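You operate a simulated robot arm through the tools that you are given. There is no shell and no other tool. Be economical: measure what you need, move in short steps, check, and stop when the job is done.

You are at the controls of a simulated two-armed robot. One attempt, no reset.

Task
Power off, flip the tripped breaker on, then power up and reset.
Fine: use the main switch, before the cabinet opens; shut the cabinet before the power goes on; reset at the varnish button strip. Where these are worked on the way, their far stop is far enough and under half their travel is too little: main switch.

It is judged by the outcome, as a careful person would: the job done as asked, and still so three seconds after it is handed in. It fails if anything else is knocked over, pushed out of place, dropped, spilled or broken.

Robot
Two 7-joint arms with fingered hands on one trunk, on a base that drives. Base frame: it is fixed to the floor where the robot stands at the start and does not move with it; the origin is under the middle of the robot, x ahead of it, y to its left, z up. Units: cm, rad, N and s.
The left shoulder is at the start at [6, 17.7, 75], the right one opposite. With the tool pointing down near the work surface each hand reaches from about 44 to 96 cm from the robot's upright axis, wherever it stands, measured 20 degrees to its own side. Places, roughly: air valve [200, 0, 60]; auto switch [-120, -90, 90]; batch knob [0, -60, 90]; belt breaker [40, -50, 50]; breaker cabinet door [40, -40, 40]; camera box [130, -20, 100]; camera breaker [30, -50, 60]; camera switch [-100, -90, 90]; counter safe switch [-20, -60, 90]; hoist breaker [30, -50, 60]; laminate breaker [50, -50, 60]; lamp breaker [50, -50, 60]; main switch [70, -30, 80]; pressure knob [190, 0, 60]; print breaker [60, -40, 60]; print safe switch [170, 0, 90]. Payload 4 kg a hand.
Tool frame (each hand has its own): the origin (TCP) lies between the finger pads and is the grasp point; the fingertips stand 3.7 cm ahead of it; z points along the fingers, y is the line along which they close. Largest opening 12.4 cm; the body of the gripper starts 4.3 cm behind the TCP. The gripper is a hand of 3 fingers: y runs from the thumb to the fingers, the wrist lies at [-1.5, -10.8, -20.2] in the tool frame, and closing takes about 1.5 s.
Orientation is that of the tool frame in the base frame, as a unit quaternion [x, y, z, w]. With the fingers straight down and the wrist toward the robot, the tool's x, y and z point along [0, 1, 0], [1, 0, 0] and [0, 0, -1] of the base frame.

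Tools
- The arms move only by the tool send_rows. It takes "left_deltas", "right_deltas" or both (then of equal length, played together; a hand with none holds still); each is a list of rows, each a list of 6 numbers: the shift along the tool's x, y, z in cm, then the turn, a rotation vector about the tool's x, y, z in rad. In form: [[dx, dy, dz, rx, ry, rz], ...]. A call has 1 to 20 rows; each row shifts and turns the commanded pose from where the row before left it, along the tool's axes as they then stand. "left_claw" and "right_claw" are, for a hand that has rows, the opening, from 0 (shut) to 1 (fully open), set as the call begins (left out, the last holds). Each row takes 0.2 s and may step no farther than 5 cm and 0.15 rad from the row before; otherwise, or with a gripper value out of range, the whole call is refused. Where a pose cannot be reached the arm comes as near as it can. A force on the tool above 60 N (or 10 N above the force at the start of the call, whichever is more), or a blocked arm, ends the call early, and 0.2 s more pass. Each finger travels about 7.2 cm/s and halts on what it meets, pressing with about 24 N; the grip force reading is that of the motor and also rises with nothing between the fingers. The clock runs only during rows and for 0.2 s after the last one: add rows that do not move to give the fingers time. It gives the time, the measured TCP pose, the force on the tool (base axes), the opening and the grip force at its end, in the units of the frame above (readings bear some noise), with the torque about the TCP (base axes, N m) and any sound that the robot's microphone picked up.
- Cameras (640 x 400 px; columns grow to the right, rows downward): "scene" is now at [0.55, -7.26, 139.64]; the picture's right is [-0.90, -0.44, 0.00], its down [-0.31, 0.64, -0.70] and it looks along [0.31, -0.63, -0.71] (base axes); focal length 214 px, centre (320, 200). "left" rides on the left gripper at [-6.4, -7.6, -13.7] in its tool frame; the picture's right is [-0.84, -0.26, 0.48], its down [0.48, -0.76, 0.43] and it looks along [0.26, 0.60, 0.76] (tool axes); focal length 256 px, centre (320, 200). "right" rides on the right gripper at [6.4, -7.6, -13.7] in its tool frame; the picture's right is [-0.84, 0.26, -0.48], its down [-0.48, -0.76, 0.43] and it looks along [-0.26, 0.60, 0.76] (tool axes); focal length 256 px, centre (320, 200). There is no depth. A picture from a camera that has moved, and an enlarged one, comes with that camera's place and axes in the base frame and with its lens.
- capture(camera): a new picture of that camera. It takes no simulated time.
- move_column(by): slides the trunk up (or, below 0, down) by that many cm; the arms and the scene camera ride with it, the base frame stays. It gives what a move gives, with no picture.
- drive_base(legs): drives the robot by 1 to 6 legs, each [ahead, left, turn to the left] in cm, cm and rad, along the robot's own axes; the way and the turn of a leg run together, so that a leg with both is an arc; at most 150 cm and 3.142 rad a leg. The arms and the cameras ride along, it lands a little off, and it stops where it bumps. It gives what a move gives.
- set_fingers(index, middle, thumb_bend, thumb_turn, hand): sets how far each is bent, from 0 (flat) to 1 (curled in); at 0.3 the hand is open as for a grip, at 0.7 the pads meet at the TCP. One left out holds its place. A second passes; each finger stops where it meets its share of the squeeze, and holds until it gets a number again. A gripper value or a shape takes the hand back. It gives what a move gives, with no picture; readings hold the bend of each and the force on the fingers (four entries, about 0 where the hand has none), thumb and palm. thumb_turn goes from beside the hand (0) to across from the fingers (1), as for a grip.
- set_grasp(shape, hand): the hand has 3 fingers and takes this shape, open, in about a second: jaw (thumb against the fingers, like two jaws); tri (thumb and two fingers); tip (a fingertip pinch); poke (one finger out to press); point (the index stretched); flat (the hand flat); cup (the hand cupped); fist (a fist). The gripper value then closes the fingers along that shape, each until it touches; the sizes above hold for jaw. It gives what a move gives, with no picture.
- pan_tilt(pan, tilt): turns the head with the scene camera to pan (to the left, within 1.501 rad either way) and tilt (down, from -0.506 to 1.204), counted from straight ahead of the robot. It gives what a move gives.
- zoom(camera, box): a new picture of the part [left, top, right, bottom] of that camera's present view, enlarged. It takes no simulated time.
- finish_job(): hands the job in; it is judged then, once.

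Go step by step. Nothing tells you exact positions but the pictures and the camera data: compare them with the known pose of the tool, close in by small moves and look again before you grip or let go. The budget is 120 turns and 88 pictures, counting those below and the enlarged ones. Unless the task says otherwise, let go and move clear before handing in, and close with one line.

The tools are called as name(argument=value, ...) on one line, values as JSON. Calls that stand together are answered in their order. send_rows: Moves the arms, as the interface text tells. Its arguments: {"type":"object","properties":{"left_deltas":{"type":"array"},"left_claw":{"type":"number"},"right_deltas":{"type":"array"},"right_claw":{"type":"number"}},"required":[]} The other tools are called the same way: move_column (by) slides the trunk up or down; set_grasp (shape, hand) gives the hand a shape; set_fingers (index, middle, thumb_bend, thumb_turn, hand) moves the fingers one by one; drive_base (legs) drives the base; pan_tilt (pan, tilt) turns the head that bears the scene camera; capture (camera) takes a picture; zoom (camera, box) takes an enlarged picture of a part of a camera's view; finish_job () hands the job in.

At the start:

```text
t: 0.0
left_ee_pos: [62.2, -12.64, 118.24]
left_tcp_rot: [0.707, 0.707, 0.0, 0.0]
left_wrist_force: [0.5, 0.5, 1.6]
left_ft_torque: [-0.04, -0.03, 0.01]
left_finger_gap: 12.38
left_grip_force: 0.0
left_shape: jaw
left_bend: [0.3, 0.3, 0.3, 0.98]
left_finger forces: [0.0, 0.0, 0.1, 0.0, 0.0, 0.0]
right_ee_pos: [45.7, -55.54, 113.09]
right_tcp_rot: [0.707, 0.707, 0.0, 0.0]
right_wrist_force: [-1.1, -0.2, 0.5]
right_ft_torque: [0.0, 0.01, -0.03]
right_finger_gap: 12.32
right_grip_force: 0.0
right_shape: jaw
right_bend: [0.3, 0.3, 0.3, 0.98]
right_finger forces: [0.0, 0.1, 0.1, 0.0, 0.1, 0.1]
trunk travel left (down, up): [-27.5, 31.5]
robot x, y, heading: [0.05, 0.16, 0.001]
head pan, tilt: [-1.117, 0.789]
```

scene: 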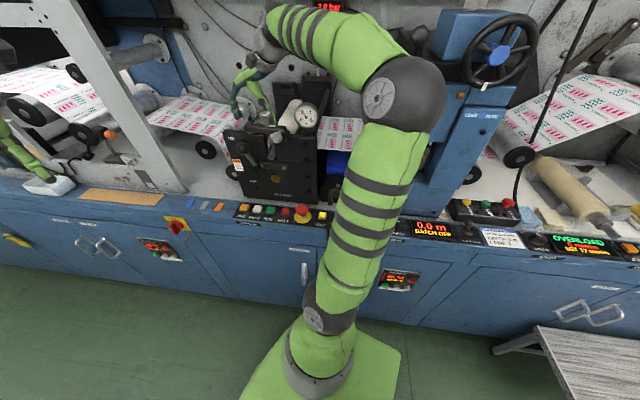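
right: 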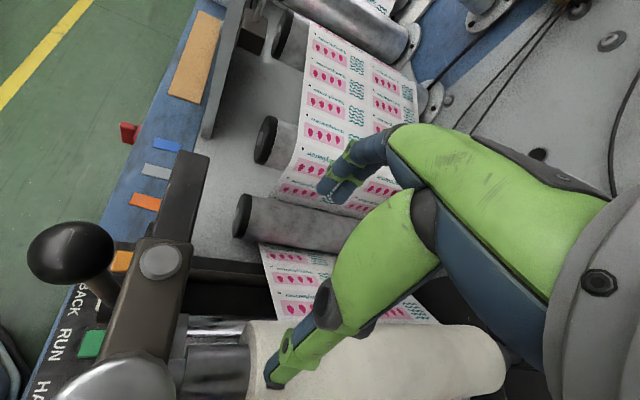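
left: 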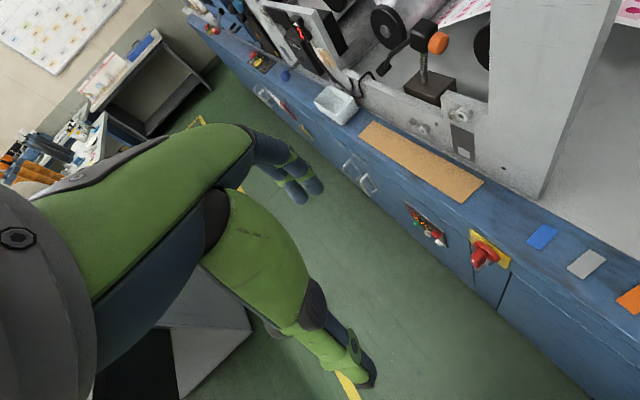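

The machine runs along my right side, with the red main switch on a yellow plate and the breaker cabinet beside it. I will take closer looks at the switch, the cabinet door and the button strips.

zoom(camera="scene", box=[120, 180, 340, 320])

zoom(camera="scene", box=[370, 180, 640, 340])

zoom(camera="left", box=[330, 120, 640, 320])

```text
2.86 times, centred on (230, 250) of scene
camera zoom: at [0.55, -7.26, 139.64], right [-0.9, -0.44, 0.0], down [-0.31, 0.64, -0.7], along [0.31, -0.63, -0.71], focal length 613 px, centre (577, 57)
```

zoom: 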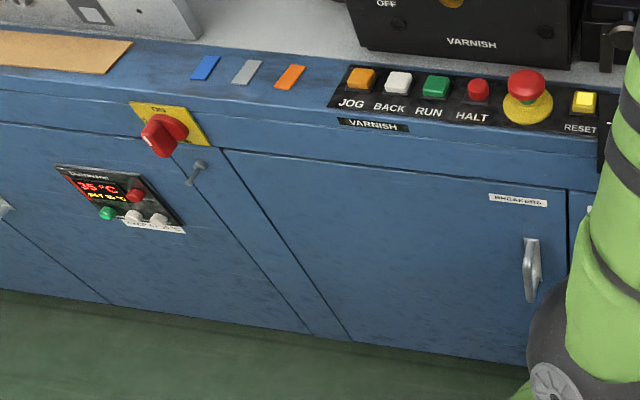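

```text
2.37 times, centred on (505, 260) of scene
camera zoom: at [0.55, -7.26, 139.64], right [-0.9, -0.44, 0.0], down [-0.31, 0.64, -0.7], along [0.31, -0.63, -0.71], focal length 508 px, centre (-118, 58)
```

zoom: 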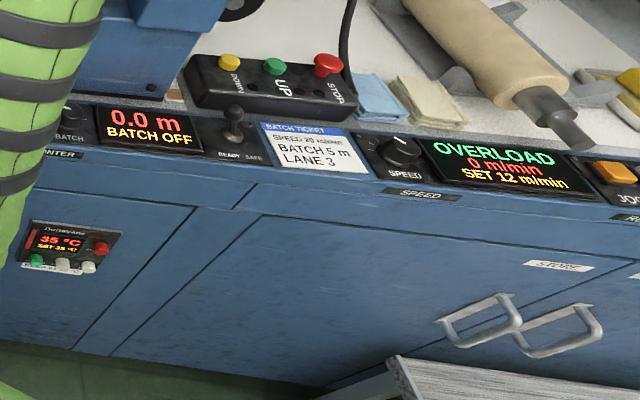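

```text
2.00 times, centred on (485, 220) of left
camera zoom: at [54.49, -18.95, 132.07], right [-0.26, -0.84, -0.48], down [-0.76, 0.48, -0.43], along [0.6, 0.26, -0.76], focal length 512 px, centre (-10, 160)
```

zoom: 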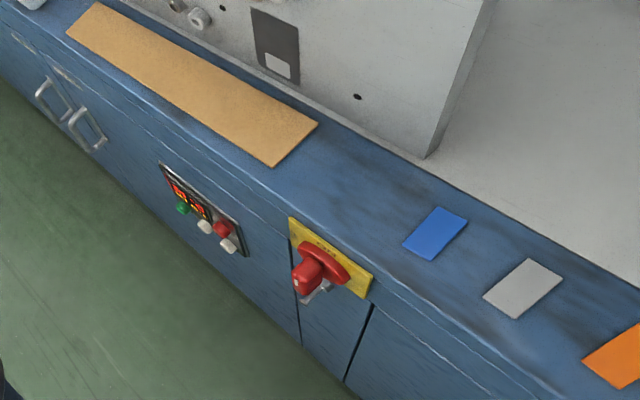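

The main switch handle triangulates to about [67, -27, 79], the door handle to roughly [19, -33, 74] and RESET to about [19, -46, 90]. Before driving, I will check the floor around me.

pan_tilt(pan=0.6, tilt=0.75)

capture(camera="scene")

pan_tilt(pan=1.5, tilt=0.8)

capture(camera="scene")

pan_tilt(pan=-0.5, tilt=0.8)

capture(camera="scene")

```text
t: 1.7
left_ee_pos: [62.05, -12.42, 118.31]
left_tcp_rot: [0.707, 0.707, 0.001, 0.0]
left_wrist_force: [0.1, -0.4, -0.4]
left_ft_torque: [0.0, 0.01, 0.0]
left_finger_gap: 12.38
left_grip_force: 0.1
left_shape: jaw
left_bend: [0.3, 0.3, 0.3, 0.98]
left_finger forces: [0.1, 0.1, 0.0, 0.1, 0.0, 0.0]
right_ee_pos: [45.76, -55.56, 113.15]
right_tcp_rot: [0.708, 0.707, 0.0, 0.0]
right_wrist_force: [-0.5, -0.5, -0.1]
right_ft_torque: [-0.01, 0.0, 0.03]
right_finger_gap: 12.36
right_grip_force: 0.2
right_shape: jaw
right_bend: [0.3, 0.3, 0.3, 0.98]
right_finger forces: [0.0, 0.0, 0.0, 0.1, 0.1, 0.0]
trunk travel left (down, up): [-27.5, 31.5]
robot x, y, heading: [-0.29, -0.03, -0.002]
head pan, tilt: [0.6, 0.75]
```

```text
81 pictures are left
camera scene: at [3.83, 4.71, 139.96], right [0.56, -0.83, 0.0], down [-0.56, -0.38, -0.73], along [0.6, 0.41, -0.68], focal length 214 px, centre (320, 200)
```

scene: 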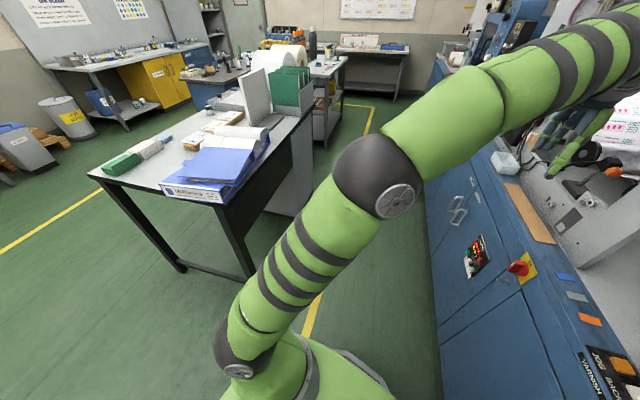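

```text
t: 2.9
left_ee_pos: [62.11, -12.54, 118.59]
left_tcp_rot: [0.706, 0.708, 0.0, 0.0]
left_wrist_force: [1.0, -0.4, -0.5]
left_ft_torque: [0.01, 0.0, -0.02]
left_finger_gap: 12.37
left_grip_force: 0.1
left_shape: jaw
left_bend: [0.3, 0.3, 0.3, 0.98]
left_finger forces: [0.1, 0.0, 0.1, 0.1, 0.0, 0.1]
right_ee_pos: [45.77, -55.52, 113.13]
right_tcp_rot: [0.707, 0.707, 0.0, 0.0]
right_wrist_force: [0.8, -0.3, -0.8]
right_ft_torque: [-0.01, 0.01, 0.01]
right_finger_gap: 12.36
right_grip_force: 0.0
right_shape: jaw
right_bend: [0.3, 0.3, 0.3, 0.98]
right_finger forces: [0.0, 0.0, 0.0, 0.1, 0.1, 0.0]
trunk travel left (down, up): [-27.5, 31.5]
robot x, y, heading: [-0.03, 0.04, 0.0]
head pan, tilt: [1.499, 0.799]
```

```text
80 pictures are left
camera scene: at [-2.43, 8.07, 139.56], right [1.0, -0.07, 0.0], down [-0.05, -0.71, -0.7], along [0.05, 0.7, -0.72], focal length 214 px, centre (320, 200)
```

scene: 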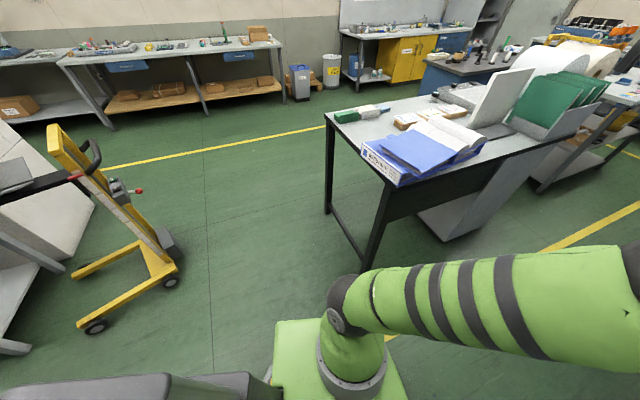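

```text
t: 4.9
left_ee_pos: [62.01, -12.56, 118.28]
left_tcp_rot: [0.707, 0.707, 0.0, 0.0]
left_wrist_force: [-0.1, 0.1, 0.5]
left_ft_torque: [0.0, 0.01, 0.01]
left_finger_gap: 12.32
left_grip_force: 0.1
left_shape: jaw
left_bend: [0.3, 0.3, 0.3, 0.98]
left_finger forces: [0.0, 0.1, 0.0, 0.0, 0.0, 0.1]
right_ee_pos: [45.77, -55.64, 113.09]
right_tcp_rot: [0.707, 0.707, 0.0, 0.0]
right_wrist_force: [-0.6, 0.3, -1.7]
right_ft_torque: [0.0, -0.04, 0.0]
right_finger_gap: 12.35
right_grip_force: 0.1
right_shape: jaw
right_bend: [0.3, 0.3, 0.3, 0.98]
right_finger forces: [0.1, 0.0, 0.0, 0.0, 0.0, 0.1]
trunk travel left (down, up): [-27.5, 31.5]
robot x, y, heading: [-0.28, 0.05, -0.001]
head pan, tilt: [-0.499, 0.799]
```

```text
79 pictures are left
camera scene: at [4.08, -3.83, 139.56], right [-0.48, -0.88, 0.0], down [-0.63, 0.34, -0.7], along [0.61, -0.33, -0.72], focal length 214 px, centre (320, 200)
```

scene: 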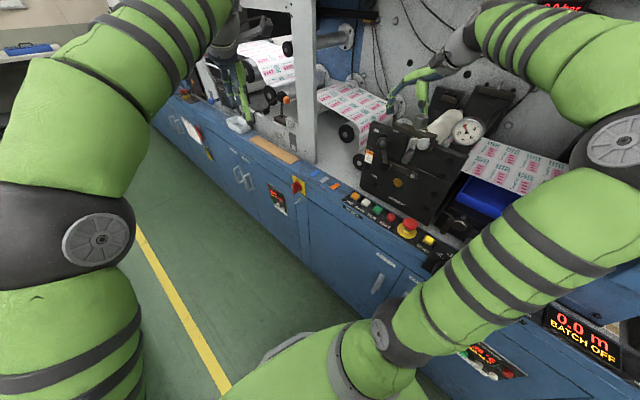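

The floor between the machine and the sorting table is free. I will back away sideways from the machine, so the right hand clears it, then look to the right for obstacles before turning.

drive_base(legs=[[0, 34, 0]])

pan_tilt(pan=-1.5, tilt=0.6)

capture(camera="scene")

```text
t: 6.2
left_ee_pos: [62.18, -2.93, 118.39]
left_tcp_rot: [0.708, 0.706, 0.0, -0.001]
left_wrist_force: [0.3, -0.2, -0.4]
left_ft_torque: [0.02, 0.0, -0.01]
left_finger_gap: 12.35
left_grip_force: 0.2
left_shape: jaw
left_bend: [0.3, 0.3, 0.3, 0.98]
left_finger forces: [0.0, 0.0, 0.1, 0.1, 0.0, 0.1]
right_ee_pos: [45.27, -47.89, 113.03]
right_tcp_rot: [0.716, 0.698, -0.011, 0.015]
right_wrist_force: [11.5, -36.3, 7.0]
right_ft_torque: [-0.03, 0.38, 2.07]
right_finger_gap: 11.96
right_grip_force: 0.0
right_shape: jaw
right_bend: [0.3, 0.3, 0.31, 1.0]
right_finger forces: [0.0, 0.0, 0.0, 0.0, 39.1, 0.0]
trunk travel left (down, up): [-27.5, 31.5]
robot x, y, heading: [-0.15, 10.34, -0.004]
head pan, tilt: [-0.499, 0.799]
stopped in leg 1: the force on the tool passed its limit at 72 N (the readings are from after the stop); the commanded pose is now the measured one
```

```text
t: 7.4
left_ee_pos: [62.1, -2.95, 118.43]
left_tcp_rot: [0.708, 0.706, 0.001, -0.002]
left_wrist_force: [-0.4, 0.1, -0.4]
left_ft_torque: [0.01, -0.01, 0.02]
left_finger_gap: 12.36
left_grip_force: 0.0
left_shape: jaw
left_bend: [0.3, 0.3, 0.3, 0.98]
left_finger forces: [0.0, 0.0, 0.0, 0.0, 0.0, 0.1]
right_ee_pos: [45.35, -47.61, 112.96]
right_tcp_rot: [0.714, 0.7, -0.01, 0.014]
right_wrist_force: [12.3, -50.9, 8.6]
right_ft_torque: [0.0, 0.52, 2.85]
right_finger_gap: 11.96
right_grip_force: 0.0
right_shape: jaw
right_bend: [0.3, 0.3, 0.3, 1.0]
right_finger forces: [0.1, 0.1, 0.0, 0.1, 52.4, 0.0]
trunk travel left (down, up): [-27.5, 31.5]
robot x, y, heading: [0.02, 10.09, 0.001]
head pan, tilt: [-1.499, 0.6]
```

```text
78 pictures are left
camera scene: at [-2.26, 0.94, 141.22], right [-1.0, -0.07, 0.0], down [-0.04, 0.57, -0.82], along [0.06, -0.82, -0.57], focal length 214 px, centre (320, 200)
```

scene: 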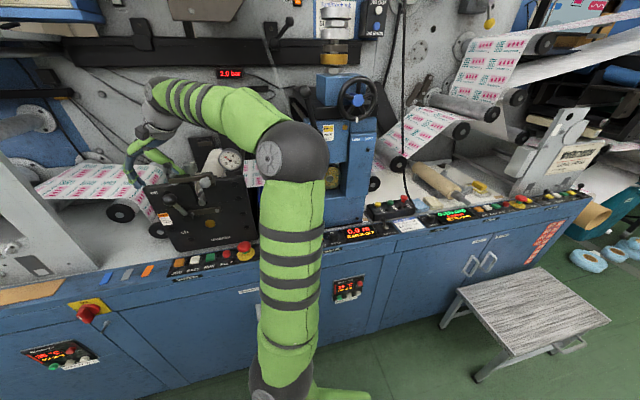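

The right thumb caught on something of the varnish unit as I drove away, so I am easing the hand back and lifting it. Then I will look.

send_rows(right_deltas=[[-2, 0, 0, 0, 0, 0], [-2, 0, 0, 0, 0, 0], [-1, 0, 0, 0, 0, 0]])

capture(camera="right")

zoom(camera="scene", box=[90, 70, 310, 270])

capture(camera="left")

```text
t: 8.2
left_ee_pos: [62.19, -2.27, 118.41]
left_tcp_rot: [0.707, 0.707, -0.001, 0.0]
left_wrist_force: [0.2, -0.3, 0.6]
left_ft_torque: [0.0, -0.03, 0.01]
left_finger_gap: 12.36
left_grip_force: 0.1
left_shape: jaw
left_bend: [0.3, 0.3, 0.3, 0.98]
left_finger forces: [0.0, 0.1, 0.0, 0.1, 0.1, 0.0]
right_ee_pos: [45.25, -51.9, 113.3]
right_tcp_rot: [0.713, 0.701, -0.008, 0.01]
right_wrist_force: [-0.8, 0.1, -0.3]
right_ft_torque: [0.02, -0.02, 0.0]
right_finger_gap: 12.38
right_grip_force: 0.0
right_shape: jaw
right_bend: [0.3, 0.3, 0.3, 0.98]
right_finger forces: [0.1, 0.0, 0.0, 0.0, 0.0, 0.0]
trunk travel left (down, up): [-27.5, 31.5]
robot x, y, heading: [0.07, 10.12, -0.0]
head pan, tilt: [-1.499, 0.6]
```

```text
77 pictures are left
camera right: at [37.81, -45.1, 126.68], right [0.24, -0.83, 0.51], down [-0.77, -0.48, -0.42], along [0.59, -0.29, -0.75], focal length 256 px, centre (320, 200)
```

right: 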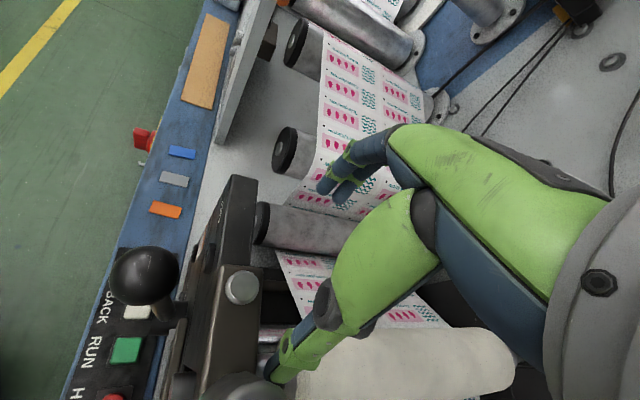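

```text
2.00 times, centred on (200, 170) of scene
camera zoom: at [-2.34, 1.44, 141.24], right [-1.0, -0.07, 0.0], down [-0.04, 0.56, -0.82], along [0.06, -0.82, -0.57], focal length 429 px, centre (560, 260)
```

zoom: 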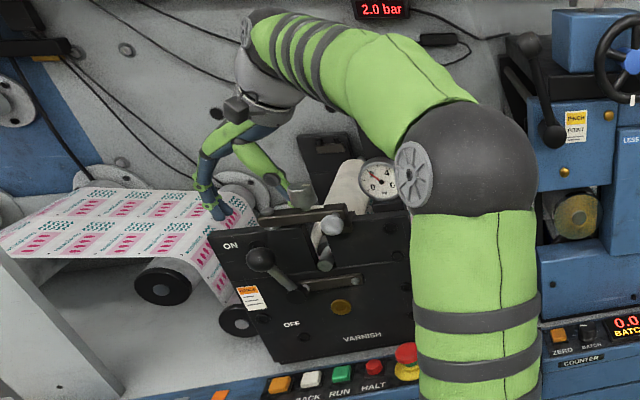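

```text
75 pictures are left
camera left: at [54.53, -8.77, 132.08], right [-0.26, -0.84, -0.48], down [-0.76, 0.48, -0.43], along [0.6, 0.25, -0.76], focal length 256 px, centre (320, 200)
```

left: 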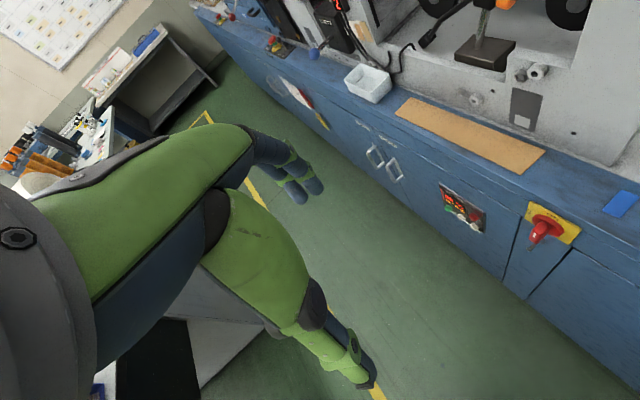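

The varnish unit looks undisturbed: its lever ball triangulates to the same spot as before. I will raise the trunk to lift the hand over the unit's plate, then drive out.

move_column(by=14)

capture(camera="scene")

capture(camera="right")

```text
t: 9.9
left_ee_pos: [62.1, -2.34, 132.44]
left_tcp_rot: [0.708, 0.707, 0.0, 0.001]
left_wrist_force: [0.3, 0.1, 0.1]
left_ft_torque: [0.01, 0.0, 0.01]
left_finger_gap: 12.36
left_grip_force: 0.0
left_shape: jaw
left_bend: [0.3, 0.3, 0.3, 0.98]
left_finger forces: [0.0, 0.0, 0.0, 0.1, 0.0, 0.0]
right_ee_pos: [45.16, -52.13, 127.42]
right_tcp_rot: [0.714, 0.7, -0.009, 0.011]
right_wrist_force: [0.2, 0.1, -1.3]
right_ft_torque: [-0.02, 0.02, -0.01]
right_finger_gap: 12.37
right_grip_force: 0.1
right_shape: jaw
right_bend: [0.3, 0.3, 0.3, 0.98]
right_finger forces: [0.1, 0.0, 0.1, 0.1, 0.1, 0.1]
trunk travel left (down, up): [-41.5, 17.5]
robot x, y, heading: [-0.11, 9.97, -0.002]
head pan, tilt: [-1.499, 0.6]
```

```text
74 pictures are left
camera scene: at [-2.33, 1.39, 155.24], right [-1.0, -0.07, 0.0], down [-0.04, 0.56, -0.82], along [0.06, -0.82, -0.57], focal length 214 px, centre (320, 200)
```

scene: 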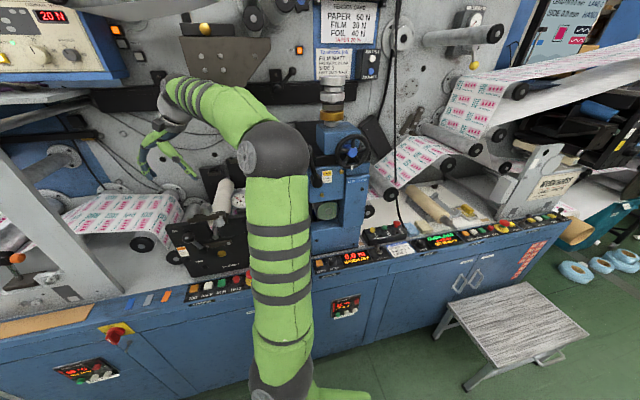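

```text
73 pictures are left
camera right: at [37.77, -45.21, 140.7], right [0.24, -0.83, 0.51], down [-0.77, -0.48, -0.42], along [0.59, -0.29, -0.75], focal length 256 px, centre (320, 200)
```

right: 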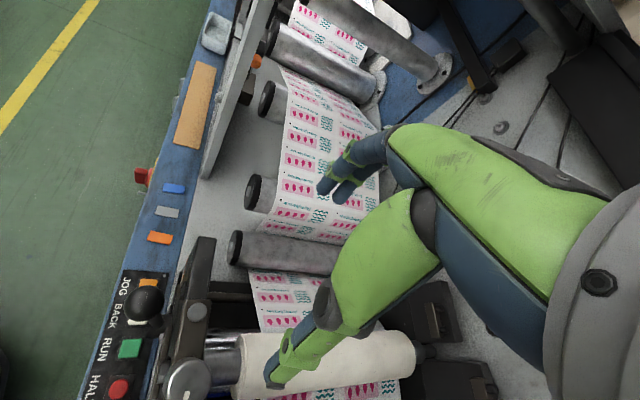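

The hand is now clear above the plate. I will drive away, then draw the right hand in.

drive_base(legs=[[0, 24, 0]])

send_rows(right_deltas=[[4, 0, 0, 0, 0, 0], [4, 0, 0, 0, 0, 0], [4, 0, 0, 0, 0, 0], [4, 0, 0, 0, 0, 0], [4, 0, 0, 0, 0, 0]])

```text
t: 11.7
left_ee_pos: [62.02, 21.63, 132.52]
left_tcp_rot: [0.707, 0.707, -0.001, 0.001]
left_wrist_force: [-0.5, 0.8, -0.7]
left_ft_torque: [-0.02, -0.02, 0.03]
left_finger_gap: 12.37
left_grip_force: 0.1
left_shape: jaw
left_bend: [0.3, 0.3, 0.3, 0.98]
left_finger forces: [0.0, 0.0, 0.0, 0.1, 0.0, 0.0]
right_ee_pos: [45.32, -28.15, 127.41]
right_tcp_rot: [0.714, 0.7, -0.01, 0.011]
right_wrist_force: [0.1, 0.4, -0.2]
right_ft_torque: [0.0, 0.0, 0.02]
right_finger_gap: 12.37
right_grip_force: 0.0
right_shape: jaw
right_bend: [0.3, 0.3, 0.3, 0.98]
right_finger forces: [0.0, 0.0, 0.0, 0.0, 0.0, 0.0]
trunk travel left (down, up): [-41.5, 17.5]
robot x, y, heading: [0.26, 33.71, 0.003]
head pan, tilt: [-1.499, 0.6]
```

```text
t: 12.9
left_ee_pos: [62.13, 21.53, 132.41]
left_tcp_rot: [0.707, 0.707, 0.0, 0.0]
left_wrist_force: [-0.3, 0.3, 0.6]
left_ft_torque: [-0.01, 0.03, 0.0]
left_finger_gap: 12.37
left_grip_force: 0.0
left_shape: jaw
left_bend: [0.3, 0.3, 0.3, 0.98]
left_finger forces: [0.0, 0.0, 0.1, 0.1, 0.0, 0.0]
right_ee_pos: [45.76, -8.22, 126.97]
right_tcp_rot: [0.713, 0.701, -0.009, 0.013]
right_wrist_force: [-0.3, 0.0, 0.9]
right_ft_torque: [0.02, -0.06, -0.01]
right_finger_gap: 12.38
right_grip_force: 0.0
right_shape: jaw
right_bend: [0.3, 0.3, 0.3, 0.98]
right_finger forces: [0.0, 0.0, 0.0, 0.1, 0.1, 0.0]
trunk travel left (down, up): [-41.5, 17.5]
robot x, y, heading: [0.3, 33.93, 0.0]
head pan, tilt: [-1.499, 0.6]
```

Now I turn to face the machine and shift a little to +x, so I stand clear of the door's swing. I will look straight ahead afterwards.

drive_base(legs=[[0, 0, -1.571], [0, 14, 0]])

pan_tilt(pan=0.2, tilt=0.8)

capture(camera="scene")

```text
t: 17.9
left_ee_pos: [2.98, -27.95, 132.42]
left_tcp_rot: [1.0, 0.013, -0.001, 0.0]
left_wrist_force: [0.0, 0.5, 0.0]
left_ft_torque: [-0.02, 0.02, -0.03]
left_finger_gap: 12.36
left_grip_force: 0.1
left_shape: jaw
left_bend: [0.3, 0.3, 0.3, 0.98]
left_finger forces: [0.1, 0.0, 0.0, 0.0, 0.1, 0.1]
right_ee_pos: [-27.27, -12.33, 127.02]
right_tcp_rot: [1.0, 0.003, -0.016, 0.002]
right_wrist_force: [0.4, -0.4, -0.1]
right_ft_torque: [0.0, 0.01, 0.01]
right_finger_gap: 12.38
right_grip_force: 0.0
right_shape: jaw
right_bend: [0.3, 0.3, 0.3, 0.98]
right_finger forces: [0.0, 0.0, 0.1, 0.1, 0.1, 0.0]
trunk travel left (down, up): [-41.5, 17.5]
robot x, y, heading: [13.92, 34.37, -1.549]
head pan, tilt: [-1.499, 0.6]
```

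```text
t: 19.7
left_ee_pos: [2.88, -28.02, 132.5]
left_tcp_rot: [1.0, 0.012, 0.0, 0.0]
left_wrist_force: [-0.6, 0.2, -0.3]
left_ft_torque: [0.0, -0.02, 0.02]
left_finger_gap: 12.38
left_grip_force: 0.1
left_shape: jaw
left_bend: [0.3, 0.3, 0.3, 0.98]
left_finger forces: [0.0, 0.0, 0.1, 0.1, 0.1, 0.1]
right_ee_pos: [-27.3, -12.34, 126.85]
right_tcp_rot: [1.0, 0.003, -0.015, 0.002]
right_wrist_force: [0.0, 0.5, 0.1]
right_ft_torque: [-0.02, -0.04, 0.0]
right_finger_gap: 12.35
right_grip_force: 0.1
right_shape: jaw
right_bend: [0.3, 0.3, 0.3, 0.98]
right_finger forces: [0.1, 0.1, 0.0, 0.1, 0.0, 0.0]
trunk travel left (down, up): [-41.5, 17.5]
robot x, y, heading: [13.98, 34.22, -1.547]
head pan, tilt: [0.201, 0.799]
```

```text
72 pictures are left
camera scene: at [15.59, 29.48, 153.56], right [-0.98, -0.22, 0.0], down [-0.16, 0.7, -0.7], along [0.15, -0.68, -0.72], focal length 214 px, centre (320, 200)
```

scene: 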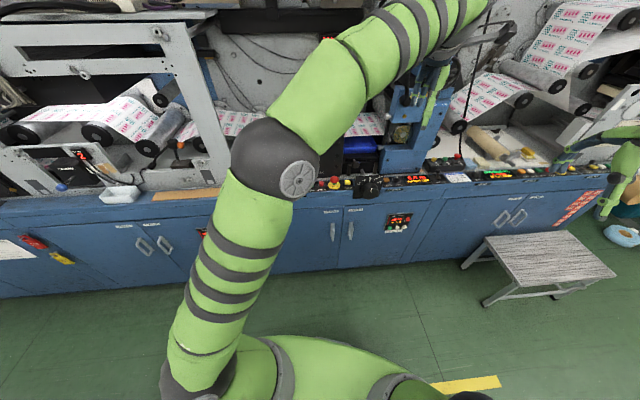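

I now face the machine. I will swing the left hand over to in front of the main switch and turn its fingers forward.

send_rows(left_deltas=[[4.8, -2, 0, 0, 0, 0], [4.8, -2, 0, 0, 0, 0], [4.8, -2, 1, 0, 0, 0], [4.8, -2, 1, 0, 0, 0], [4.8, -2, 1, 0, 0, 0], [4.8, -2, 1, 0, 0, 0], [4.8, -2, 1, 0, 0, 0], [4.8, 0, 1, 0, 0, 0], [4.8, 0, 1, 0, 0, 0], [4.8, 0, 1, 0, 0, 0], [4.8, 0, 1, 0, 0, 0], [4.8, 0, 1, 0, 0, 0]])

send_rows(left_deltas=[[0, 0, 0, -0.1427, 0, 0], [0, 0, 0, -0.1427, 0, 0], [0, 0, 0, -0.1427, 0, 0], [0, 0, 0, -0.1427, 0, 0], [0, 0, 0, -0.1427, 0, 0], [0, 0, 0, -0.1427, 0, 0], [0, 0, 0, -0.1427, 0, 0], [0, 0, 0, -0.1427, 0, 0], [0, 0, 0, -0.1427, 0, 0], [0, 0, 0, -0.1427, 0, 0], [0, 0, 0, -0.1427, 0, 0]])

move_column(by=-14)

capture(camera="scene")

capture(camera="left")

```text
refused: row 1 steps farther than a row can; nothing moved
```

```text
t: 22.1
left_ee_pos: [2.95, -28.13, 132.41]
left_tcp_rot: [0.706, 0.008, 0.007, 0.708]
left_wrist_force: [0.3, 0.1, 0.0]
left_ft_torque: [-0.03, -0.01, 0.0]
left_finger_gap: 12.38
left_grip_force: 0.1
left_shape: jaw
left_bend: [0.3, 0.3, 0.3, 0.98]
left_finger forces: [0.1, 0.0, 0.0, 0.1, 0.1, 0.0]
right_ee_pos: [-27.21, -12.33, 126.92]
right_tcp_rot: [1.0, 0.002, -0.015, 0.002]
right_wrist_force: [0.1, -0.2, -0.7]
right_ft_torque: [-0.01, -0.01, -0.02]
right_finger_gap: 12.36
right_grip_force: 0.0
right_shape: jaw
right_bend: [0.3, 0.3, 0.3, 0.98]
right_finger forces: [0.0, 0.0, 0.0, 0.0, 0.1, 0.0]
trunk travel left (down, up): [-41.5, 17.5]
robot x, y, heading: [13.96, 34.48, -1.547]
head pan, tilt: [0.201, 0.799]
```

```text
t: 23.7
left_ee_pos: [2.9, -28.08, 118.52]
left_tcp_rot: [0.707, 0.009, 0.009, 0.707]
left_wrist_force: [-0.9, -0.2, 0.5]
left_ft_torque: [0.02, -0.01, 0.02]
left_finger_gap: 12.38
left_grip_force: 0.1
left_shape: jaw
left_bend: [0.3, 0.3, 0.3, 0.98]
left_finger forces: [0.1, 0.0, 0.0, 0.1, 0.0, 0.0]
right_ee_pos: [-27.4, -12.41, 113.06]
right_tcp_rot: [1.0, 0.002, -0.016, 0.002]
right_wrist_force: [0.3, 0.1, -0.4]
right_ft_torque: [0.02, 0.0, 0.0]
right_finger_gap: 12.34
right_grip_force: 0.1
right_shape: jaw
right_bend: [0.3, 0.3, 0.3, 0.98]
right_finger forces: [0.1, 0.0, 0.1, 0.0, 0.0, 0.0]
trunk travel left (down, up): [-27.5, 31.5]
robot x, y, heading: [13.65, 34.19, -1.548]
head pan, tilt: [0.201, 0.799]
```

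```text
71 pictures are left
camera scene: at [15.6, 29.49, 139.57], right [-0.98, -0.22, 0.0], down [-0.16, 0.7, -0.7], along [0.15, -0.68, -0.72], focal length 214 px, centre (320, 200)
```

scene: 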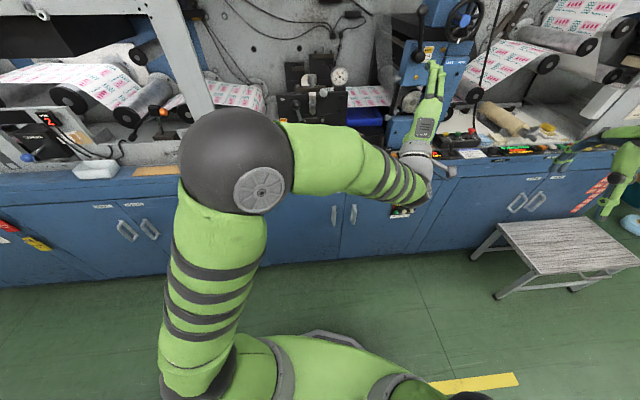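

```text
70 pictures are left
camera left: at [-3.79, -14.6, 110.87], right [-0.83, -0.5, -0.26], down [0.49, -0.42, -0.76], along [0.27, -0.75, 0.6], focal length 256 px, centre (320, 200)
```

left: 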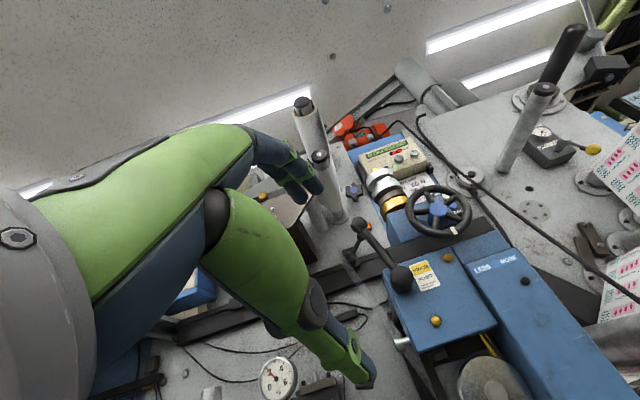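

The hand is oriented forward. Now I translate it to in front of the switch, pulling back from the machine first.

send_rows(left_deltas=[[0, 0, -4, 0, 0, 0], [0, 0, -4, 0, 0, 0], [0, 0, -4, 0, 0, 0], [0, 0, -4, 0, 0, 0], [4.2, -1.8, 0, 0, 0, 0], [4.2, -1.8, 0, 0, 0, 0], [4.2, -1.8, 0, 0, 0, 0], [4.2, -1.8, 0, 0, 0, 0], [4.2, -1.8, 0, 0, 0, 0], [4.2, -1.8, 0, 0, 0, 0], [4.2, -1.8, 0, 0, 0, 0], [4.2, -1.8, 0, 0, 0, 0], [4.2, -1.8, 0, 0, 0, 0], [4.2, -1.8, 0, 0, 0, 0], [4.2, -1.8, 0, 0, 0, 0], [4.2, -1.8, 0, 0, 0, 0], [4.2, -1.8, 0, 0, 0, 0], [4.2, -1.8, 0, 0, 0, 0], [4.2, -1.8, 0, 0, 0, 0]])

pan_tilt(pan=0.6, tilt=0.8)

capture(camera="scene")

capture(camera="left")

```text
t: 27.7
left_ee_pos: [27.33, -19.59, 102.61]
left_tcp_rot: [0.708, 0.012, 0.011, 0.706]
left_wrist_force: [-0.8, -0.1, 0.5]
left_ft_torque: [0.0, 0.0, -0.01]
left_finger_gap: 12.39
left_grip_force: 0.0
left_shape: jaw
left_bend: [0.3, 0.3, 0.3, 0.98]
left_finger forces: [0.1, 0.0, 0.0, 0.0, 0.0, 0.1]
left hand out of reach, approached as far as the arm can: row 8, 9, 10, 11, 12, 13, 14, 15, 16, 17, 18, 19
right_ee_pos: [-27.27, -12.49, 112.85]
right_tcp_rot: [1.0, 0.002, -0.014, 0.002]
right_wrist_force: [-0.4, -0.8, 0.1]
right_ft_torque: [0.01, -0.02, -0.01]
right_finger_gap: 12.38
right_grip_force: 0.1
right_shape: jaw
right_bend: [0.3, 0.3, 0.3, 0.98]
right_finger forces: [0.0, 0.0, 0.0, 0.0, 0.1, 0.1]
trunk travel left (down, up): [-27.5, 31.5]
robot x, y, heading: [13.95, 34.21, -1.547]
head pan, tilt: [0.201, 0.799]
```

```text
t: 28.6
left_ee_pos: [27.36, -19.51, 102.51]
left_tcp_rot: [0.708, 0.012, 0.01, 0.706]
left_wrist_force: [-0.1, -0.3, 0.0]
left_ft_torque: [0.03, 0.02, -0.04]
left_finger_gap: 12.37
left_grip_force: 0.0
left_shape: jaw
left_bend: [0.3, 0.3, 0.3, 0.98]
left_finger forces: [0.1, 0.0, 0.1, 0.0, 0.0, 0.1]
right_ee_pos: [-27.33, -12.44, 112.91]
right_tcp_rot: [1.0, 0.003, -0.015, 0.002]
right_wrist_force: [0.5, 0.8, -0.2]
right_ft_torque: [-0.04, -0.01, 0.05]
right_finger_gap: 12.38
right_grip_force: 0.0
right_shape: jaw
right_bend: [0.3, 0.3, 0.3, 0.98]
right_finger forces: [0.0, 0.0, 0.2, 0.0, 0.0, 0.1]
trunk travel left (down, up): [-27.5, 31.5]
robot x, y, heading: [14.28, 34.66, -1.549]
head pan, tilt: [0.6, 0.799]
```

```text
69 pictures are left
camera scene: at [18.52, 30.8, 139.56], right [-0.81, -0.58, 0.0], down [-0.42, 0.58, -0.7], along [0.41, -0.57, -0.72], focal length 214 px, centre (320, 200)
```

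scene: 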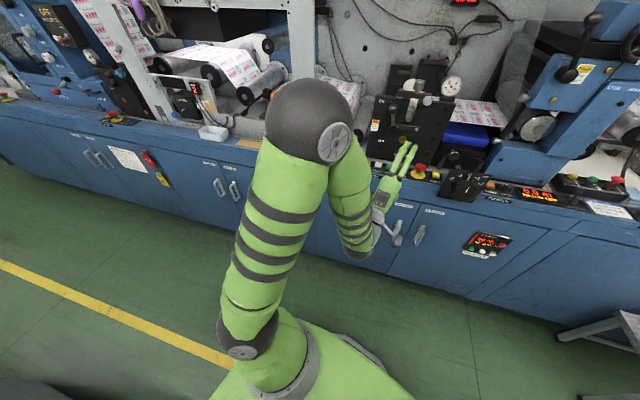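

```text
68 pictures are left
camera left: at [20.56, -6.11, 95.03], right [-0.82, -0.51, -0.26], down [0.5, -0.42, -0.76], along [0.28, -0.75, 0.59], focal length 256 px, centre (320, 200)
```

left: 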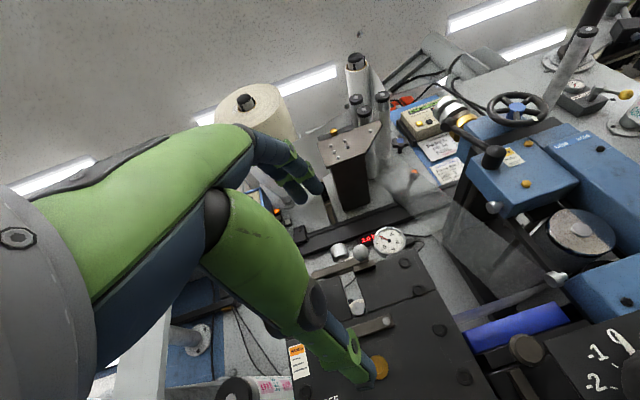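

The arm got too folded on that path, since the wrist passed too near the shoulder. I will check where the command stands with one small move.

send_rows(left_deltas=[[0, 0, 1, 0, 0, 0], [0, 0, 1, 0, 0, 0]])

```text
t: 29.2
left_ee_pos: [26.75, -21.27, 102.77]
left_tcp_rot: [0.707, 0.012, 0.012, 0.707]
left_wrist_force: [0.0, 0.4, 0.8]
left_ft_torque: [-0.05, 0.01, -0.04]
left_finger_gap: 12.39
left_grip_force: 0.1
left_shape: jaw
left_bend: [0.3, 0.3, 0.3, 0.98]
left_finger forces: [0.1, 0.0, 0.0, 0.1, 0.0, 0.0]
left hand out of reach, approached as far as the arm can: row 1
right_ee_pos: [-27.29, -12.31, 113.04]
right_tcp_rot: [1.0, 0.003, -0.015, 0.002]
right_wrist_force: [0.9, -0.7, -1.1]
right_ft_torque: [0.01, -0.02, 0.01]
right_finger_gap: 12.37
right_grip_force: 0.1
right_shape: jaw
right_bend: [0.3, 0.3, 0.3, 0.98]
right_finger forces: [0.0, 0.0, 0.0, 0.0, 0.0, 0.0]
trunk travel left (down, up): [-27.5, 31.5]
robot x, y, heading: [13.65, 34.18, -1.552]
head pan, tilt: [0.6, 0.799]
```

The command holds to the real pose. I will go forward a little and then move across at z ≈ 102.

send_rows(left_deltas=[[0, 0, 3, 0, 0, 0], [3.9, 0, 0, 0, 0, 0], [3.9, 0, 0, 0, 0, 0], [3.9, 0, 0, 0, 0, 0], [3.9, 0, 0, 0, 0, 0], [3.9, 0, 0, 0, 0, 0], [3.9, 0, 0, 0, 0, 0], [3.9, 0, -1, 0, 0, 0], [3.9, 0, -1, 0, 0, 0], [3.9, 0, -1, 0, 0, 0], [3.9, 0, -1, 0, 0, 0]])

capture(camera="scene")

capture(camera="left")

```text
t: 31.6
left_ee_pos: [27.44, -19.48, 104.75]
left_tcp_rot: [0.707, 0.012, 0.011, 0.707]
left_wrist_force: [0.1, 0.6, 0.3]
left_ft_torque: [-0.01, -0.02, -0.01]
left_finger_gap: 12.4
left_grip_force: 0.1
left_shape: jaw
left_bend: [0.3, 0.3, 0.3, 0.98]
left_finger forces: [0.0, 0.0, 0.1, 0.1, 0.0, 0.0]
left hand out of reach, approached as far as the arm can: row 1, 2, 3, 4, 5, 6, 7, 8, 9, 10, 11
right_ee_pos: [-27.27, -12.33, 113.02]
right_tcp_rot: [1.0, 0.003, -0.014, 0.002]
right_wrist_force: [-1.0, -0.1, 0.2]
right_ft_torque: [0.02, -0.01, 0.01]
right_finger_gap: 12.38
right_grip_force: 0.0
right_shape: jaw
right_bend: [0.3, 0.3, 0.3, 0.98]
right_finger forces: [0.0, 0.0, 0.0, 0.0, 0.0, 0.0]
trunk travel left (down, up): [-27.5, 31.5]
robot x, y, heading: [13.65, 34.4, -1.543]
head pan, tilt: [0.6, 0.799]
```

```text
67 pictures are left
camera scene: at [18.52, 30.8, 139.56], right [-0.81, -0.58, 0.0], down [-0.42, 0.58, -0.7], along [0.41, -0.57, -0.72], focal length 214 px, centre (320, 200)
```

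scene: 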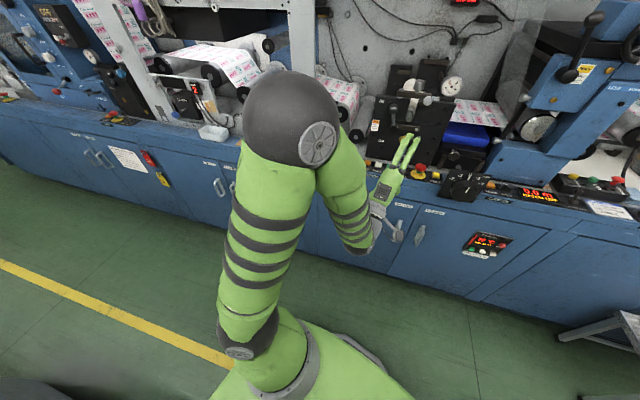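

```text
66 pictures are left
camera left: at [20.73, -6.01, 97.23], right [-0.82, -0.51, -0.26], down [0.49, -0.42, -0.76], along [0.28, -0.75, 0.6], focal length 256 px, centre (320, 200)
```

left: 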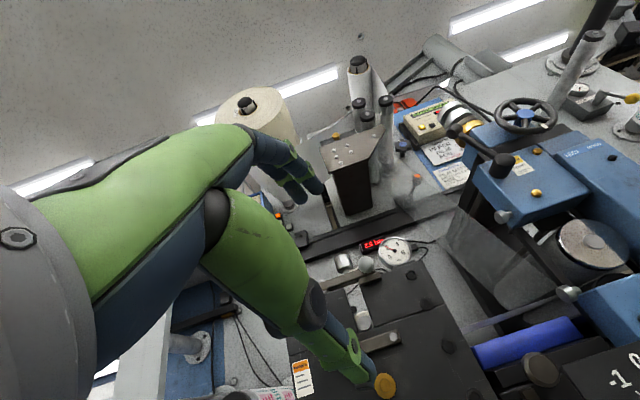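

A wrist limit blocks this: the switch lies too close to the left shoulder from here. I will turn back left and step away, so the left arm can stretch diagonally to it.

drive_base(legs=[[0, 0, 0.65], [-9, -8, 0]])

send_rows(left_deltas=[[0, 0, 2, 0, -0.13, 0], [0, 0, 2, 0, -0.13, 0], [0, 0, 2, 0, -0.13, 0], [0, 0, 2, 0, -0.13, 0], [0, 0, 2, 0, -0.13, 0]])

pan_tilt(pan=0.0, tilt=0.7)

capture(camera="scene")

```text
t: 34.6
left_ee_pos: [44.93, 1.6, 104.84]
left_tcp_rot: [0.668, 0.233, 0.232, 0.668]
left_wrist_force: [-0.5, 0.1, 0.6]
left_ft_torque: [0.0, -0.04, 0.04]
left_finger_gap: 12.37
left_grip_force: 0.1
left_shape: jaw
left_bend: [0.3, 0.3, 0.3, 0.98]
left_finger forces: [0.1, 0.0, 0.0, 0.0, 0.0, 0.1]
right_ee_pos: [-3.33, -25.43, 112.96]
right_tcp_rot: [0.949, 0.316, -0.014, 0.007]
right_wrist_force: [0.7, -0.6, 0.4]
right_ft_torque: [-0.01, -0.01, 0.02]
right_finger_gap: 12.37
right_grip_force: 0.2
right_shape: jaw
right_bend: [0.3, 0.3, 0.3, 0.98]
right_finger forces: [0.0, 0.0, 0.0, 0.0, 0.0, 0.1]
trunk travel left (down, up): [-27.5, 31.5]
robot x, y, heading: [2.13, 36.56, -0.913]
head pan, tilt: [0.6, 0.799]
```

```text
t: 35.8
left_ee_pos: [26.94, -7.93, 107.07]
left_tcp_rot: [0.702, 0.109, 0.093, 0.697]
left_wrist_force: [-0.2, -0.3, 0.1]
left_ft_torque: [0.03, -0.02, -0.02]
left_finger_gap: 12.37
left_grip_force: 0.0
left_shape: jaw
left_bend: [0.3, 0.3, 0.3, 0.98]
left_finger forces: [0.0, 0.1, 0.0, 0.0, 0.1, 0.0]
left hand out of reach, approached as far as the arm can: row 1, 2, 3, 4, 5
right_ee_pos: [-3.3, -25.48, 112.92]
right_tcp_rot: [0.949, 0.316, -0.014, 0.006]
right_wrist_force: [0.7, 0.8, 0.3]
right_ft_torque: [0.01, 0.02, 0.02]
right_finger_gap: 12.39
right_grip_force: 0.1
right_shape: jaw
right_bend: [0.3, 0.3, 0.3, 0.98]
right_finger forces: [0.0, 0.0, 0.1, 0.0, 0.1, 0.1]
trunk travel left (down, up): [-27.5, 31.5]
robot x, y, heading: [1.69, 36.56, -0.911]
head pan, tilt: [0.6, 0.799]
```

```text
t: 36.8
left_ee_pos: [26.91, -7.96, 107.02]
left_tcp_rot: [0.702, 0.109, 0.092, 0.698]
left_wrist_force: [-0.2, 0.1, 0.4]
left_ft_torque: [-0.02, -0.01, -0.03]
left_finger_gap: 12.38
left_grip_force: 0.1
left_shape: jaw
left_bend: [0.3, 0.3, 0.3, 0.98]
left_finger forces: [0.0, 0.1, 0.0, 0.0, 0.0, 0.0]
right_ee_pos: [-3.33, -25.4, 112.94]
right_tcp_rot: [0.949, 0.316, -0.013, 0.007]
right_wrist_force: [0.8, 0.3, -0.2]
right_ft_torque: [0.01, -0.03, 0.01]
right_finger_gap: 12.37
right_grip_force: 0.0
right_shape: jaw
right_bend: [0.3, 0.3, 0.3, 0.98]
right_finger forces: [0.0, 0.0, 0.0, 0.0, 0.0, 0.0]
trunk travel left (down, up): [-27.5, 31.5]
robot x, y, heading: [1.8, 36.73, -0.907]
head pan, tilt: [0.0, 0.7]
```

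```text
65 pictures are left
camera scene: at [5.22, 32.27, 140.38], right [-0.79, -0.62, 0.0], down [-0.4, 0.51, -0.76], along [0.47, -0.6, -0.64], focal length 214 px, centre (320, 200)
```

scene: 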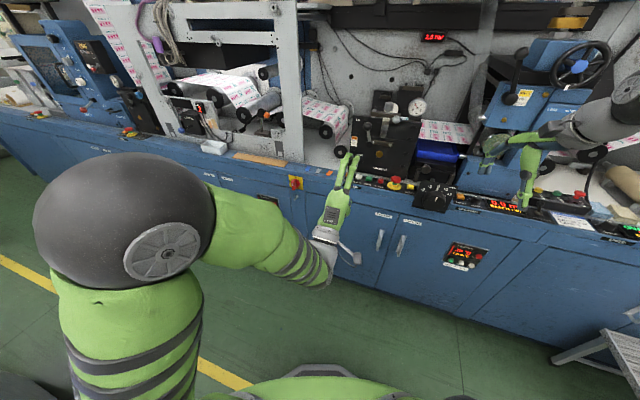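

The wrist is at a joint limit. I will return the left hand to fingers-down, where it has room, and move it out that way.

send_rows(left_deltas=[[0, 0, 0.5, 0.1427, 0, 0], [0, 0, 0.5, 0.1427, 0, 0], [0, 0, 0.5, 0.1427, 0, 0], [0, 0, 0.5, 0.1427, 0, 0], [0, 0, 0, 0.1427, 0, 0], [0, 0, 0, 0.1427, 0, 0], [0, 0, 0, 0.1427, 0, 0], [0, 0, 0, 0.1427, 0, 0], [0, 0, 0, 0.1427, 0, 0], [0, 0, 0, 0.1427, 0, 0], [0, 0, 0, 0.1427, 0, 0]])

send_rows(left_deltas=[[4, 0, 0, 0, 0, 0], [4, 0, 0, 0, 0, 0], [4, 0, 0, 0, 0, 0], [4, 0, 0, 0, 0, 0], [4, 0, 0, 0, 0, 0], [4, 0, 0, 0, 0, 0], [4, 0, 0, 0, 0, 0], [4, 0, 0, 0, 0, 0]])

```text
t: 39.2
left_ee_pos: [27.58, -9.8, 106.56]
left_tcp_rot: [0.99, 0.142, -0.013, -0.004]
left_wrist_force: [0.5, -1.0, 0.0]
left_ft_torque: [0.01, -0.03, 0.0]
left_finger_gap: 12.39
left_grip_force: 0.1
left_shape: jaw
left_bend: [0.3, 0.3, 0.3, 0.98]
left_finger forces: [0.0, 0.0, 0.0, 0.0, 0.0, 0.0]
right_ee_pos: [-3.27, -25.45, 112.99]
right_tcp_rot: [0.948, 0.317, -0.014, 0.007]
right_wrist_force: [0.3, 0.0, 0.4]
right_ft_torque: [0.0, 0.02, 0.01]
right_finger_gap: 12.34
right_grip_force: 0.0
right_shape: jaw
right_bend: [0.3, 0.3, 0.3, 0.98]
right_finger forces: [0.0, 0.0, 0.0, 0.0, 0.0, 0.0]
trunk travel left (down, up): [-27.5, 31.5]
robot x, y, heading: [1.83, 36.91, -0.911]
head pan, tilt: [0.0, 0.7]
```

```text
t: 41.0
left_ee_pos: [58.09, -0.55, 105.82]
left_tcp_rot: [0.99, 0.142, -0.012, -0.004]
left_wrist_force: [-0.3, -0.1, 0.3]
left_ft_torque: [0.02, 0.0, 0.02]
left_finger_gap: 12.4
left_grip_force: 0.1
left_shape: jaw
left_bend: [0.3, 0.3, 0.3, 0.98]
left_finger forces: [0.0, 0.0, 0.0, 0.1, 0.0, 0.0]
right_ee_pos: [-3.23, -25.44, 112.89]
right_tcp_rot: [0.948, 0.317, -0.014, 0.007]
right_wrist_force: [0.0, -0.1, 0.3]
right_ft_torque: [0.03, -0.01, 0.01]
right_finger_gap: 12.37
right_grip_force: 0.2
right_shape: jaw
right_bend: [0.3, 0.3, 0.3, 0.98]
right_finger forces: [0.0, 0.0, 0.1, 0.0, 0.0, 0.0]
trunk travel left (down, up): [-27.5, 31.5]
robot x, y, heading: [2.12, 36.54, -0.911]
head pan, tilt: [0.0, 0.7]
```

That worked. Now a look at the switch from here with the left hand camera.

send_rows(left_deltas=[[4, 0, 0, 0, 0, 0], [3, 2, 0, 0, 0, 0]])

capture(camera="left")

zoom(camera="scene", box=[230, 150, 350, 230])

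```text
t: 41.6
left_ee_pos: [65.51, -0.64, 105.56]
left_tcp_rot: [0.99, 0.142, -0.011, -0.003]
left_wrist_force: [-0.1, 1.1, 0.0]
left_ft_torque: [0.01, -0.03, -0.02]
left_finger_gap: 12.38
left_grip_force: 0.1
left_shape: jaw
left_bend: [0.3, 0.3, 0.3, 0.98]
left_finger forces: [0.1, 0.1, 0.0, 0.0, 0.0, 0.0]
right_ee_pos: [-3.24, -25.56, 112.92]
right_tcp_rot: [0.948, 0.317, -0.014, 0.007]
right_wrist_force: [-0.4, 0.3, 0.7]
right_ft_torque: [0.04, -0.03, -0.03]
right_finger_gap: 12.35
right_grip_force: 0.1
right_shape: jaw
right_bend: [0.3, 0.3, 0.3, 0.98]
right_finger forces: [0.0, 0.0, 0.0, 0.0, 0.1, 0.1]
trunk travel left (down, up): [-27.5, 31.5]
robot x, y, heading: [1.93, 36.51, -0.908]
head pan, tilt: [0.0, 0.7]
```

```text
64 pictures are left
camera left: at [57.57, 4.81, 119.44], right [-0.89, 0.01, -0.46], down [0.24, 0.87, -0.44], along [0.4, -0.5, -0.77], focal length 256 px, centre (320, 200)
```

left: 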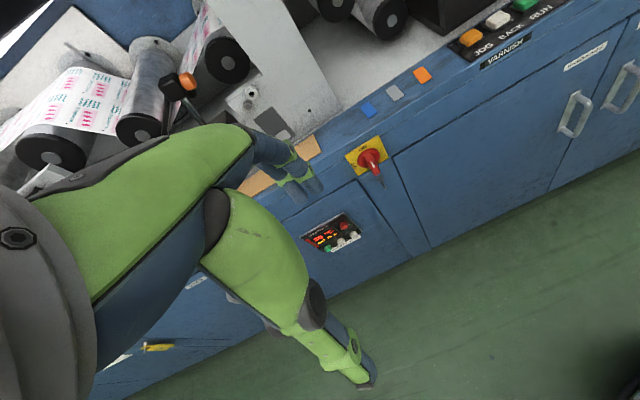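

```text
5.00 times, centred on (290, 190) of scene
camera zoom: at [5.27, 32.26, 140.38], right [-0.79, -0.61, 0.0], down [-0.4, 0.51, -0.76], along [0.47, -0.6, -0.64], focal length 1072 px, centre (470, 250)
```

zoom: 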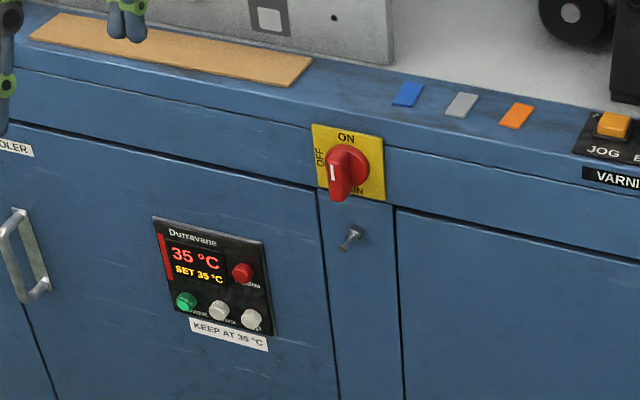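

The switch knob is at about [67, -27, 79.5], its bar vertical at ON with OFF to the left (+x), so it needs a quarter turn counter-clockwise. I will square the left hand up in front of it and turn its fingers forward.

send_rows(left_deltas=[[0, 0, 0, 0, 0, 0.1425], [0, 0, 0, 0, 0, 0.1425], [0.5, 3, 3, 0, 0, 0], [0.5, 3, 3, 0, 0, 0], [0.5, 3, 3, 0, 0, 0], [0, 2, 3, 0, 0, 0], [0, 0, 4, 0, 0, 0], [0, 0, 3, 0, 0, 0]])

send_rows(left_deltas=[[0, 0, 0, -0.1427, 0, 0], [0, 0, 0, -0.1427, 0, 0], [0, 0, 0, -0.1427, 0, 0], [0, 0, 0, -0.1427, 0, 0], [0, 0, 0, -0.1427, 0, 0], [0, 0, 0, -0.1427, 0, 0], [0, 0, 0, -0.1427, 0, 0], [0, 0, 0, -0.1427, 0, 0], [0, 0, 0, -0.1427, 0, 0], [0, 0, 0, -0.1427, 0, 0], [0, 0, 0, -0.1427, 0, 0]])

```text
t: 43.4
left_ee_pos: [66.74, -11.65, 86.6]
left_tcp_rot: [1.0, 0.001, -0.011, -0.001]
left_wrist_force: [0.8, 0.3, -0.1]
left_ft_torque: [0.01, -0.01, 0.01]
left_finger_gap: 12.38
left_grip_force: 0.0
left_shape: jaw
left_bend: [0.3, 0.3, 0.3, 0.98]
left_finger forces: [0.0, 0.1, 0.1, 0.0, 0.1, 0.0]
right_ee_pos: [-3.37, -25.48, 113.08]
right_tcp_rot: [0.949, 0.316, -0.015, 0.008]
right_wrist_force: [-1.0, 0.2, 0.1]
right_ft_torque: [0.01, -0.03, 0.02]
right_finger_gap: 12.37
right_grip_force: 0.1
right_shape: jaw
right_bend: [0.3, 0.3, 0.3, 0.98]
right_finger forces: [0.0, 0.0, 0.0, 0.1, 0.0, 0.1]
trunk travel left (down, up): [-27.5, 31.5]
robot x, y, heading: [1.81, 36.54, -0.909]
head pan, tilt: [0.0, 0.7]
```

```text
t: 45.8
left_ee_pos: [66.58, -11.63, 86.57]
left_tcp_rot: [0.708, 0.01, -0.006, 0.706]
left_wrist_force: [0.8, -0.4, -0.2]
left_ft_torque: [-0.02, 0.02, -0.02]
left_finger_gap: 12.36
left_grip_force: 0.1
left_shape: jaw
left_bend: [0.3, 0.3, 0.3, 0.98]
left_finger forces: [0.0, 0.0, 0.2, 0.0, 0.1, 0.0]
right_ee_pos: [-3.36, -25.48, 112.91]
right_tcp_rot: [0.948, 0.318, -0.013, 0.007]
right_wrist_force: [0.2, 0.9, 0.7]
right_ft_torque: [0.01, -0.02, 0.02]
right_finger_gap: 12.39
right_grip_force: 0.1
right_shape: jaw
right_bend: [0.3, 0.3, 0.3, 0.98]
right_finger forces: [0.0, 0.0, 0.0, 0.0, 0.0, 0.1]
trunk travel left (down, up): [-27.5, 31.5]
robot x, y, heading: [1.61, 36.31, -0.912]
head pan, tilt: [0.0, 0.7]
```

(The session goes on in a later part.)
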